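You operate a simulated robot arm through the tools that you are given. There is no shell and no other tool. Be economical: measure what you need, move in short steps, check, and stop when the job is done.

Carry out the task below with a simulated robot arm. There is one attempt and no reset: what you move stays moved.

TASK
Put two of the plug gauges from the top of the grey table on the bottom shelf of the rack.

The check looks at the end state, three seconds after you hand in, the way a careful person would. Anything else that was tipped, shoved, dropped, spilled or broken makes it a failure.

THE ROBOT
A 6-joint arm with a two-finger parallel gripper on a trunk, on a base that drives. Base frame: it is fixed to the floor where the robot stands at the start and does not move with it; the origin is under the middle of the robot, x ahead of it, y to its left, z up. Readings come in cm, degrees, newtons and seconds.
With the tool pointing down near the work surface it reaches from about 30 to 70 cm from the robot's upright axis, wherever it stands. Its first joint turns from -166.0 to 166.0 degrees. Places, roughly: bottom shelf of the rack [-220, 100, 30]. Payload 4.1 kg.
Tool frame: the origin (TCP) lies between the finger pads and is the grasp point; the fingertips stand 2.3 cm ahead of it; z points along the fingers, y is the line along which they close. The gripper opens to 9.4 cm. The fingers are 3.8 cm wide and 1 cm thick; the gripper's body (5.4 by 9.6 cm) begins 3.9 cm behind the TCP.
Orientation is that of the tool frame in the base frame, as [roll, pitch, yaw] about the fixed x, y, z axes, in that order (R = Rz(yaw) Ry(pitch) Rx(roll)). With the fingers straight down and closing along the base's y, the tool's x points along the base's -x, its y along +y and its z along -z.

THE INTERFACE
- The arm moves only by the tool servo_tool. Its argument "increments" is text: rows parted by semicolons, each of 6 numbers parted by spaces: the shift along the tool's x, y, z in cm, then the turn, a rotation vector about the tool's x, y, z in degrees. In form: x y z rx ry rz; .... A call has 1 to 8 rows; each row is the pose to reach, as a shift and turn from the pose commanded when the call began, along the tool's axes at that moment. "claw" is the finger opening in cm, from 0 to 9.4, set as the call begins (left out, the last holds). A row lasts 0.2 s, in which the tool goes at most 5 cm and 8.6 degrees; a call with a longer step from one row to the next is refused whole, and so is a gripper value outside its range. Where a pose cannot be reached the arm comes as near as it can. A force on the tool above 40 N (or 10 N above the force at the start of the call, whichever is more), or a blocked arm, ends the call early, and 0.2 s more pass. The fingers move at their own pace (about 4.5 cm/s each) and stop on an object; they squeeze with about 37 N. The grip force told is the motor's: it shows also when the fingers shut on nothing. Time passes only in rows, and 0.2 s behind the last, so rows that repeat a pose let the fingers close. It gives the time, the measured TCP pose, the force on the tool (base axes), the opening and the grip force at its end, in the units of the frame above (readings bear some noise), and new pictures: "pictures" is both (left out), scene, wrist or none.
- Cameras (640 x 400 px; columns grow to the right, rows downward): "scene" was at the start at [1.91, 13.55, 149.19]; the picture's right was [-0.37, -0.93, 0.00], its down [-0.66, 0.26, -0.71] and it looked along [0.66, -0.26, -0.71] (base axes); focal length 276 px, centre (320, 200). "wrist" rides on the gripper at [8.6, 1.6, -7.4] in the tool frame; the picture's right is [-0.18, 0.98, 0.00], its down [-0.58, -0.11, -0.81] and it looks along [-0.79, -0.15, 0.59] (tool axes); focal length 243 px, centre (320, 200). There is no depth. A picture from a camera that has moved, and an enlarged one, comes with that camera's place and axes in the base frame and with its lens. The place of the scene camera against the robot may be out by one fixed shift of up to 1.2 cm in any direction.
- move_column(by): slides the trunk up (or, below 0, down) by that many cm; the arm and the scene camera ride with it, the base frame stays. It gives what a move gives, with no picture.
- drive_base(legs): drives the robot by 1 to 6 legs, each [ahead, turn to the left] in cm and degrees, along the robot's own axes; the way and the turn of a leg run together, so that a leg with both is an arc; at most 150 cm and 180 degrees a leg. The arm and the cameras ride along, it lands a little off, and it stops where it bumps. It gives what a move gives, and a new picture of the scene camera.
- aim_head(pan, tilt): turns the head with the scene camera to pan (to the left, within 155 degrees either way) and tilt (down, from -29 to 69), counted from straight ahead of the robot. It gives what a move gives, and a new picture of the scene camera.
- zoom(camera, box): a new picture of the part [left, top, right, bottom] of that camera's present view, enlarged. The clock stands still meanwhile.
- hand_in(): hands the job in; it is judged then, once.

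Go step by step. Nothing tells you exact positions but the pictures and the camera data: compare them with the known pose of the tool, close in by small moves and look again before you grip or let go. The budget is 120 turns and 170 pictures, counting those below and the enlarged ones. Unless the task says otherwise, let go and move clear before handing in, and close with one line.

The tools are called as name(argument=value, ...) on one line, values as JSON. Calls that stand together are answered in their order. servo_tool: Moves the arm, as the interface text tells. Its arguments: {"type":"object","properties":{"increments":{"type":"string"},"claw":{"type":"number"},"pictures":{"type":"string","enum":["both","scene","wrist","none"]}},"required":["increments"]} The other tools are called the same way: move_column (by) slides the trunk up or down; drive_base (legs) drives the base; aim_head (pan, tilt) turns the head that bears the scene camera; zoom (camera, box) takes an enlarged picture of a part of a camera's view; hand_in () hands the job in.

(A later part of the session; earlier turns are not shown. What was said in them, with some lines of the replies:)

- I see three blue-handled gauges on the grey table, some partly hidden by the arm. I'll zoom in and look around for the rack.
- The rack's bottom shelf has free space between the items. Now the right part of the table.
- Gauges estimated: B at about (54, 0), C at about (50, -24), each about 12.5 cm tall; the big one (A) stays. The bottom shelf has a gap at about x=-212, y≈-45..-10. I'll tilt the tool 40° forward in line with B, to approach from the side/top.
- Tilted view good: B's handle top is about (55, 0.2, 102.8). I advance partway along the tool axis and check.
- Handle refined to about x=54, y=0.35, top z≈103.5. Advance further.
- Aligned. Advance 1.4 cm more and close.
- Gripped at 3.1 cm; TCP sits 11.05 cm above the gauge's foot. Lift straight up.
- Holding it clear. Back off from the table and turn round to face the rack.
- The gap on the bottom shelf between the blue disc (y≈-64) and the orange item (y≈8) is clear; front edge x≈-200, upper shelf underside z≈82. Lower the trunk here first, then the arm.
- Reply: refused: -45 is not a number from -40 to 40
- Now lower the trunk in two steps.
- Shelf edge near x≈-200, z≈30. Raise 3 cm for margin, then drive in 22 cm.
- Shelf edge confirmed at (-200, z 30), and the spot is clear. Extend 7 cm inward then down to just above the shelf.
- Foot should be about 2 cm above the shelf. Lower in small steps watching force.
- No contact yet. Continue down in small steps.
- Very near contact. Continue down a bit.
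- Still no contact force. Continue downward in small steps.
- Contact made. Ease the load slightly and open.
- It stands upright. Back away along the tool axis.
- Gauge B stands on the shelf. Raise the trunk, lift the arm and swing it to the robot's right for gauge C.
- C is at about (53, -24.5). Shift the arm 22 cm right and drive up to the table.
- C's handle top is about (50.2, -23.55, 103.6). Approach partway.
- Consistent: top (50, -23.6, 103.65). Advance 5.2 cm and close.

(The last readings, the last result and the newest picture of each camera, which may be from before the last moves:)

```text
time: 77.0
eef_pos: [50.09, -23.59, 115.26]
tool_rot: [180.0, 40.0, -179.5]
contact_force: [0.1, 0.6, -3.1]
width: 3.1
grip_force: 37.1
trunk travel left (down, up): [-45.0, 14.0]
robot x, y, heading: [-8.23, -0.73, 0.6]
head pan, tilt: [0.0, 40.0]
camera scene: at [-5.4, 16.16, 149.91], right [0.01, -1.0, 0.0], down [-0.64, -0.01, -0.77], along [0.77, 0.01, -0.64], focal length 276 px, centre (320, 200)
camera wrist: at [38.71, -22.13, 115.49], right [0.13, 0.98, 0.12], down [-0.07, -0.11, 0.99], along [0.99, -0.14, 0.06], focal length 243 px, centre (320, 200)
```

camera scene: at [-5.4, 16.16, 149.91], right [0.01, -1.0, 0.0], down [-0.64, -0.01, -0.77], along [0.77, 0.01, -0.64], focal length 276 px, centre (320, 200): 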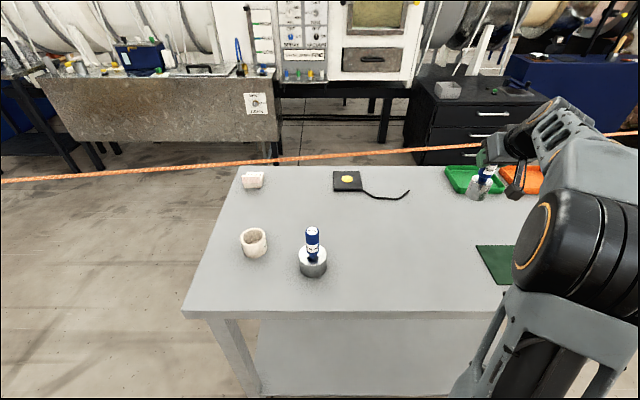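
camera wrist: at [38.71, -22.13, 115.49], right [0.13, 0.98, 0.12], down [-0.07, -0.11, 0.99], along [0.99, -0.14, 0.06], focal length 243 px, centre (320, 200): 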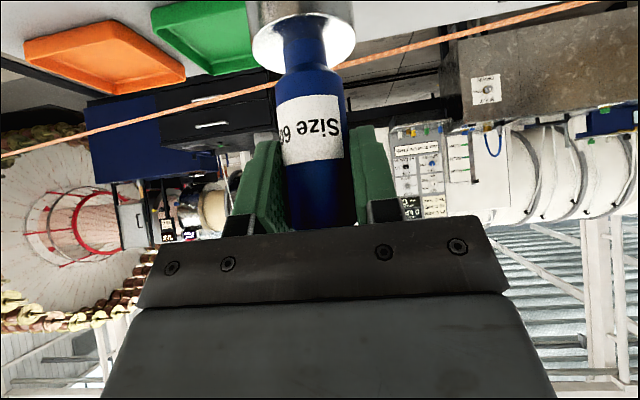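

Gauge C held. Back off, turn to face the rack; I'll set it at y≈-5, between B (y≈-22) and the orange item (y≈13).

drive_base(legs=[[-67, 0], [0, 90], [0, 90]])

servo_tool(increments="2.57 3.5 3.06 0 0 0; 5.14 7 6.13 0 0 0; 7.7 10.5 9.2 0 0 0; 10.3 13.5 12.2 0 0 0; 12.6 17 15 0 0 0; 12.6 21 15 0 0 0; 12.6 24.5 15 0 0 0; 12.6 24.5 15 0 0 0", pictures="scene")

```text
time: 88.4
eef_pos: [-133.27, 22.66, 115.13]
tool_rot: [-180.0, 40.0, -0.1]
contact_force: [0.2, -0.6, -2.4]
width: 3.1
grip_force: 37.3
trunk travel left (down, up): [-45.0, 14.0]
robot x, y, heading: [-75.06, -1.15, 179.8]
head pan, tilt: [0.0, 40.0]
camera scene: at [-77.43, -17.8, 149.91], right [0.0, 1.0, 0.0], down [0.64, 0.0, -0.77], along [-0.77, 0.0, -0.64], focal length 276 px, centre (320, 200)
```

scene: 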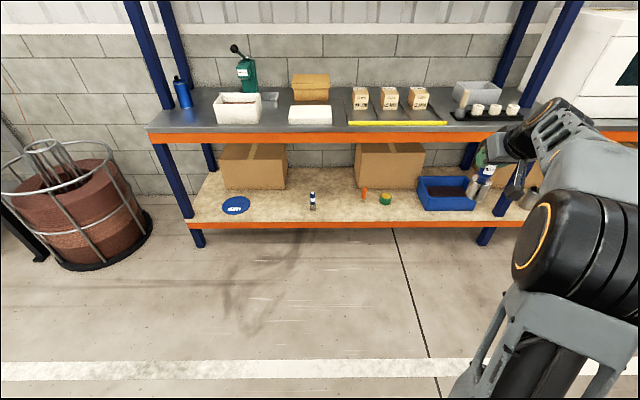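

```text
refused: row 1 steps farther than a row can; nothing moved
```

Split the move evenly: to y≈-5, 5 cm back and 20 cm down.

servo_tool(increments="2.1 3.46 1.56 0 0 0; 4.25 6.9 3.12 0 0 0; 6.4 10.4 4.7 0 0 0; 8.5 13.85 6.25 0 0 0; 10.6 17.3 7.8 0 0 0; 12.75 20.8 9.4 0 0 0; 14.9 24.2 10.9 0 0 0; 17 27.7 12.5 0 0 0", pictures="none")

move_column(by=-40)

move_column(by=-4.9)

drive_base(legs=[[55, 0]])

```text
time: 90.2
eef_pos: [-128.12, -5.12, 94.54]
tool_rot: [177.1, 39.2, -4.2]
contact_force: [-0.9, 1.6, -2.8]
width: 3.09
grip_force: 36.6
trunk travel left (down, up): [-45.0, 14.0]
robot x, y, heading: [-75.33, -0.98, 179.9]
head pan, tilt: [0.0, 40.0]
```

```text
time: 94.0
eef_pos: [-128.26, -5.01, 54.73]
tool_rot: [-180.0, 40.0, -0.1]
contact_force: [-0.7, 0.2, -1.5]
width: 3.1
grip_force: 36.9
trunk travel left (down, up): [-5.0, 54.0]
robot x, y, heading: [-74.91, -1.03, 179.9]
head pan, tilt: [0.0, 40.0]
```

```text
time: 94.9
eef_pos: [-128.29, -5.03, 49.85]
tool_rot: [-179.9, 40.0, -0.1]
contact_force: [0.1, 0.8, -2.7]
width: 3.09
grip_force: 36.8
trunk travel left (down, up): [-0.1, 58.9]
robot x, y, heading: [-75.18, -0.88, 180.0]
head pan, tilt: [0.0, 40.0]
```

```text
time: 98.1
eef_pos: [-183.41, -4.99, 49.86]
tool_rot: [-179.9, 40.0, 0.0]
contact_force: [0.7, -0.6, -1.9]
width: 3.1
grip_force: 37.0
trunk travel left (down, up): [-0.1, 58.9]
robot x, y, heading: [-130.54, -0.94, 180.0]
head pan, tilt: [0.0, 40.0]
camera scene: at [-132.55, -17.72, 105.01], right [0.0, 1.0, 0.0], down [0.64, 0.0, -0.77], along [-0.77, 0.0, -0.64], focal length 276 px, centre (320, 200)
```

scene: 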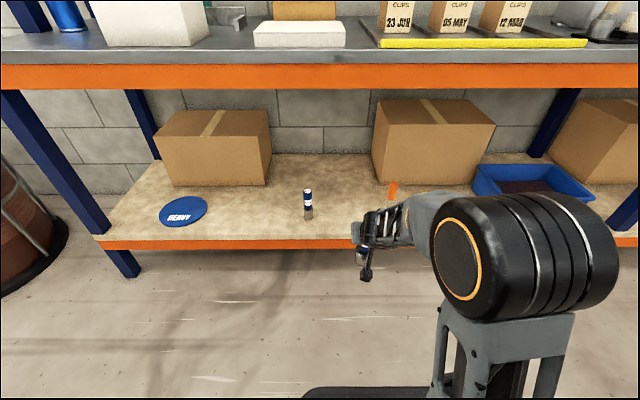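

Still steady. Drive in another 22 cm and check.

drive_base(legs=[[22, 0]])

zoom(camera="wrist", box=[0, 0, 640, 400])

```text
time: 99.8
eef_pos: [-205.48, -4.9, 49.82]
tool_rot: [-180.0, 40.1, -0.2]
contact_force: [-0.4, 0.2, -2.7]
width: 3.08
grip_force: 37.1
trunk travel left (down, up): [-0.1, 58.9]
robot x, y, heading: [-152.56, -1.36, 179.9]
head pan, tilt: [0.0, 40.0]
camera scene: at [-154.79, -17.66, 105.01], right [0.0, 1.0, 0.0], down [0.64, 0.0, -0.77], along [-0.77, 0.0, -0.64], focal length 276 px, centre (320, 200)
```

scene: 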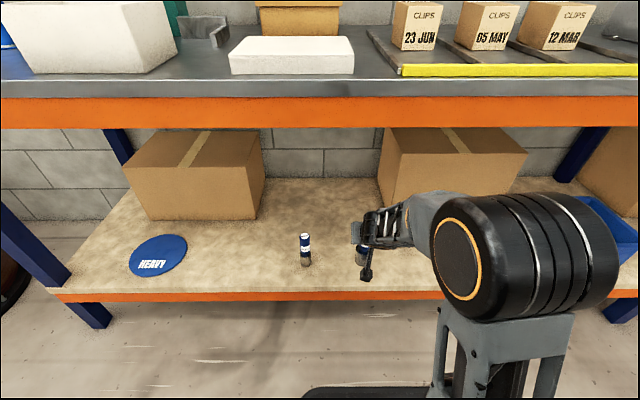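

```text
1.00 times, centred on (320, 200) of wrist
camera zoom: at [-194.23, -6.62, 50.08], right [-0.14, -0.98, 0.12], down [0.07, 0.11, 0.99], along [-0.99, 0.15, 0.06], focal length 243 px, centre (320, 200)
```

zoom: 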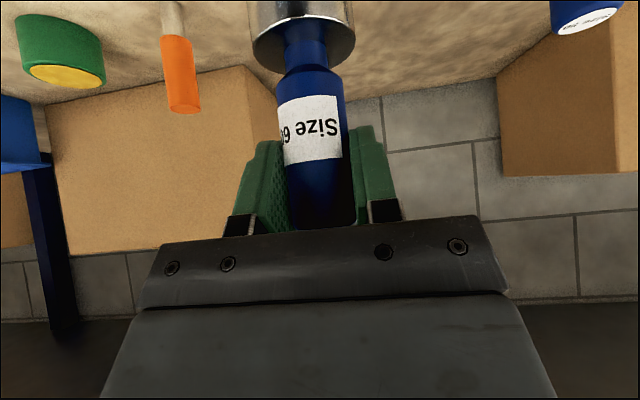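

Clear on both sides. Extend 6.5 cm and lower to about 2 cm above the shelf.

servo_tool(increments="-2.5 0 2.1 0 0 0; -4.98 0 4.18 0 0 0; -3.0 0 6.5 0 0 0; -1 0 8.9 0 0 0; 0.3 0 10.5 0 0 0; 0.3 0 10.5 0 0 0")

```text
time: 101.2
eef_pos: [-212.12, -4.86, 41.48]
tool_rot: [180.0, 39.8, -0.1]
contact_force: [0.1, -0.4, -2.3]
width: 3.1
grip_force: 37.0
trunk travel left (down, up): [-0.1, 58.9]
robot x, y, heading: [-152.04, -1.34, 179.9]
head pan, tilt: [0.0, 40.0]
camera scene: at [-154.79, -17.66, 105.01], right [0.0, 1.0, 0.0], down [0.64, 0.0, -0.77], along [-0.77, 0.0, -0.64], focal length 276 px, centre (320, 200)
camera wrist: at [-200.78, -6.57, 41.78], right [-0.14, -0.98, 0.12], down [0.07, 0.11, 0.99], along [-0.99, 0.15, 0.06], focal length 243 px, centre (320, 200)
```

scene: 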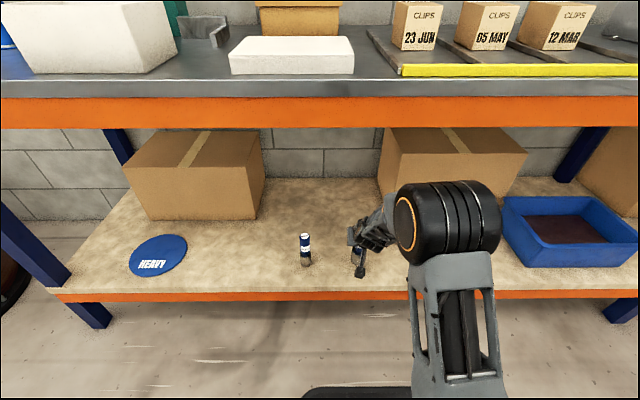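
wrist: 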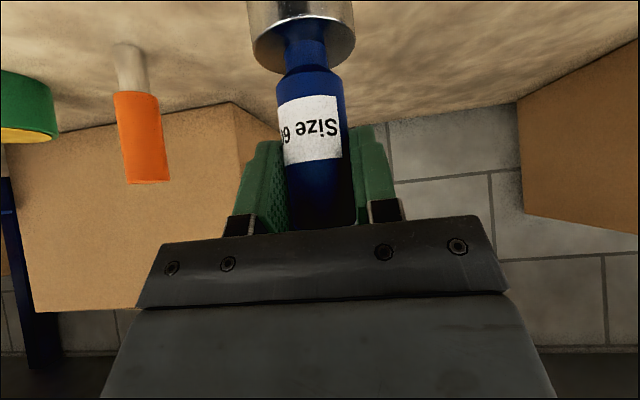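

Lower to near the expected contact height (TCP ≈39.5).

servo_tool(increments="0.39 0 0.46 0 0 0; 0.77 0 0.92 0 0 0; 1.03 0 1.22 0 0 0; 1.03 0 1.22 0 0 0", pictures="none")

servo_tool(increments="0.1 0 0.11 0 0 0; 0.19 0 0.23 0 0 0; 0.26 0 0.31 0 0 0; 0.26 0 0.31 0 0 0", pictures="none")

```text
time: 102.2
eef_pos: [-212.19, -4.87, 39.92]
tool_rot: [-179.9, 39.9, -0.1]
contact_force: [-0.5, -0.1, -2.6]
width: 3.09
grip_force: 36.9
trunk travel left (down, up): [-0.1, 58.9]
robot x, y, heading: [-152.43, -1.24, 179.5]
head pan, tilt: [0.0, 40.0]
```

```text
time: 103.2
eef_pos: [-212.21, -4.85, 39.53]
tool_rot: [-179.9, 39.9, -0.2]
contact_force: [-0.3, 0.7, -2.6]
width: 3.07
grip_force: 37.0
trunk travel left (down, up): [-0.1, 58.9]
robot x, y, heading: [-152.79, -0.93, 179.7]
head pan, tilt: [0.0, 40.0]
```

servo_tool(increments="0.1 0 0.11 0 0 0; 0.16 0 0.19 0 0 0; 0.16 0 0.19 0 0 0", pictures="none")

```text
time: 104.0
eef_pos: [-212.13, -4.77, 39.37]
tool_rot: [-179.9, 40.1, -0.1]
contact_force: [0.9, -0.6, 2.5]
width: 3.08
grip_force: 37.3
trunk travel left (down, up): [-0.1, 58.9]
robot x, y, heading: [-152.46, -0.77, 180.0]
head pan, tilt: [0.0, 40.0]
```

Force changed from -2.6 to +2.5 N, so it is resting on the shelf. Open.

servo_tool(increments="0 0 0 0 0 0; 0 0 0 0 0 0; 0 0 0 0 0 0; 0 0 0 0 0 0; 0 0 0 0 0 0", claw=8, pictures="wrist")

```text
time: 105.2
eef_pos: [-212.19, -4.91, 39.43]
tool_rot: [-180.0, 40.0, -0.1]
contact_force: [0.4, -0.3, -0.7]
width: 8.0
grip_force: 0.0
trunk travel left (down, up): [-0.1, 58.9]
robot x, y, heading: [-152.76, -0.49, 180.0]
head pan, tilt: [0.0, 40.0]
camera wrist: at [-200.76, -6.58, 39.6], right [-0.14, -0.98, 0.12], down [0.07, 0.11, 0.99], along [-0.99, 0.15, 0.06], focal length 243 px, centre (320, 200)
```

wrist: 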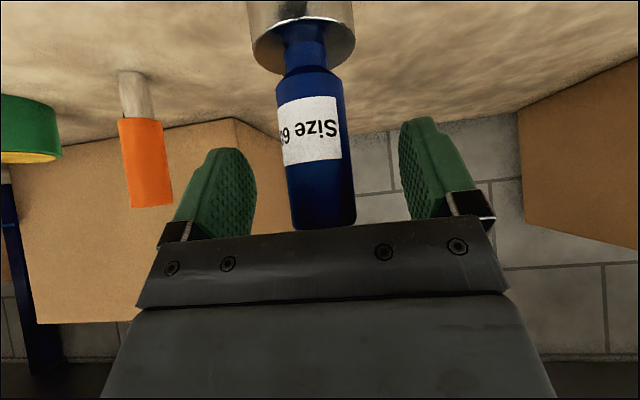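

It stands free. Back off along the tool axis, then drive clear.

servo_tool(increments="0 0 -2 0 0 0; 0 0 -5 0 0 0; 0 0 -9 0 0 0; 2 0 -12 0 0 0; 4.5 0 -14 0 0 0; 4.5 0 -14 0 0 0", pictures="none")

drive_base(legs=[[-60, 0]])

zoom(camera="scene", box=[180, 60, 500, 260])

```text
time: 106.6
eef_pos: [-199.55, -4.9, 47.21]
tool_rot: [179.9, 40.0, -0.1]
contact_force: [0.2, 0.3, -0.3]
width: 8.0
grip_force: 0.0
trunk travel left (down, up): [-0.1, 58.9]
robot x, y, heading: [-152.45, -1.01, 179.6]
head pan, tilt: [0.0, 40.0]
```

```text
time: 110.0
eef_pos: [-139.96, -5.07, 47.18]
tool_rot: [180.0, 40.0, 0.1]
contact_force: [0.1, 0.1, 0.2]
width: 8.0
grip_force: 0.1
trunk travel left (down, up): [-0.1, 58.9]
robot x, y, heading: [-92.74, -0.76, -179.9]
head pan, tilt: [0.0, 40.0]
camera scene: at [-95.04, -17.71, 105.01], right [0.0, 1.0, 0.0], down [0.64, 0.0, -0.77], along [-0.77, 0.0, -0.64], focal length 276 px, centre (320, 200)
```

scene: 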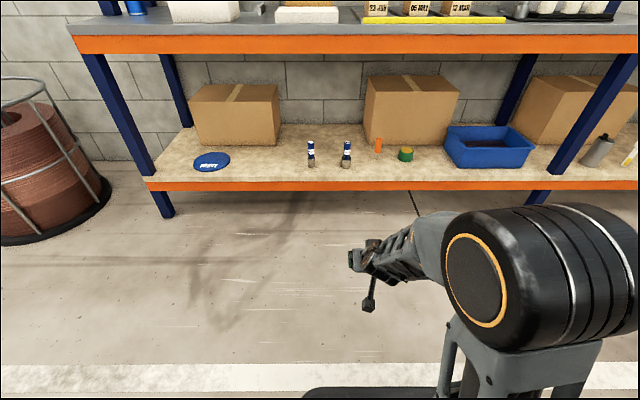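

```text
2.00 times, centred on (340, 160) of scene
camera zoom: at [-95.04, -17.71, 105.01], right [0.0, 1.0, 0.0], down [0.64, 0.0, -0.77], along [-0.77, 0.0, -0.64], focal length 552 px, centre (280, 280)
```

zoom: 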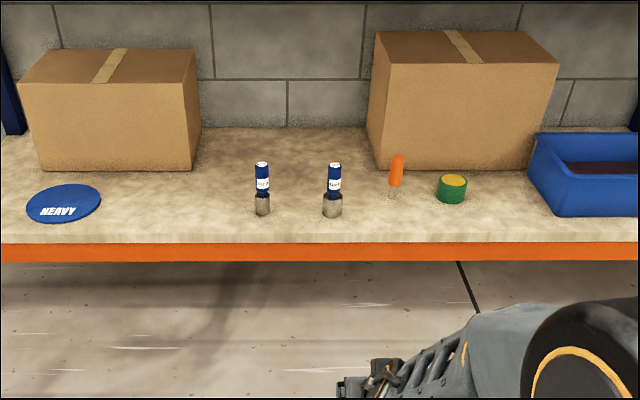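

Both gauges stand upright on the bottom shelf and nothing else has moved. Handing in.

hand_in()

```text
The job is handed in.
```

The Size 50 and Size 60 plug gauges now stand upright on the bottom shelf of the rack; the arm is clear, and the final pictures show nothing else on that shelf disturbed.
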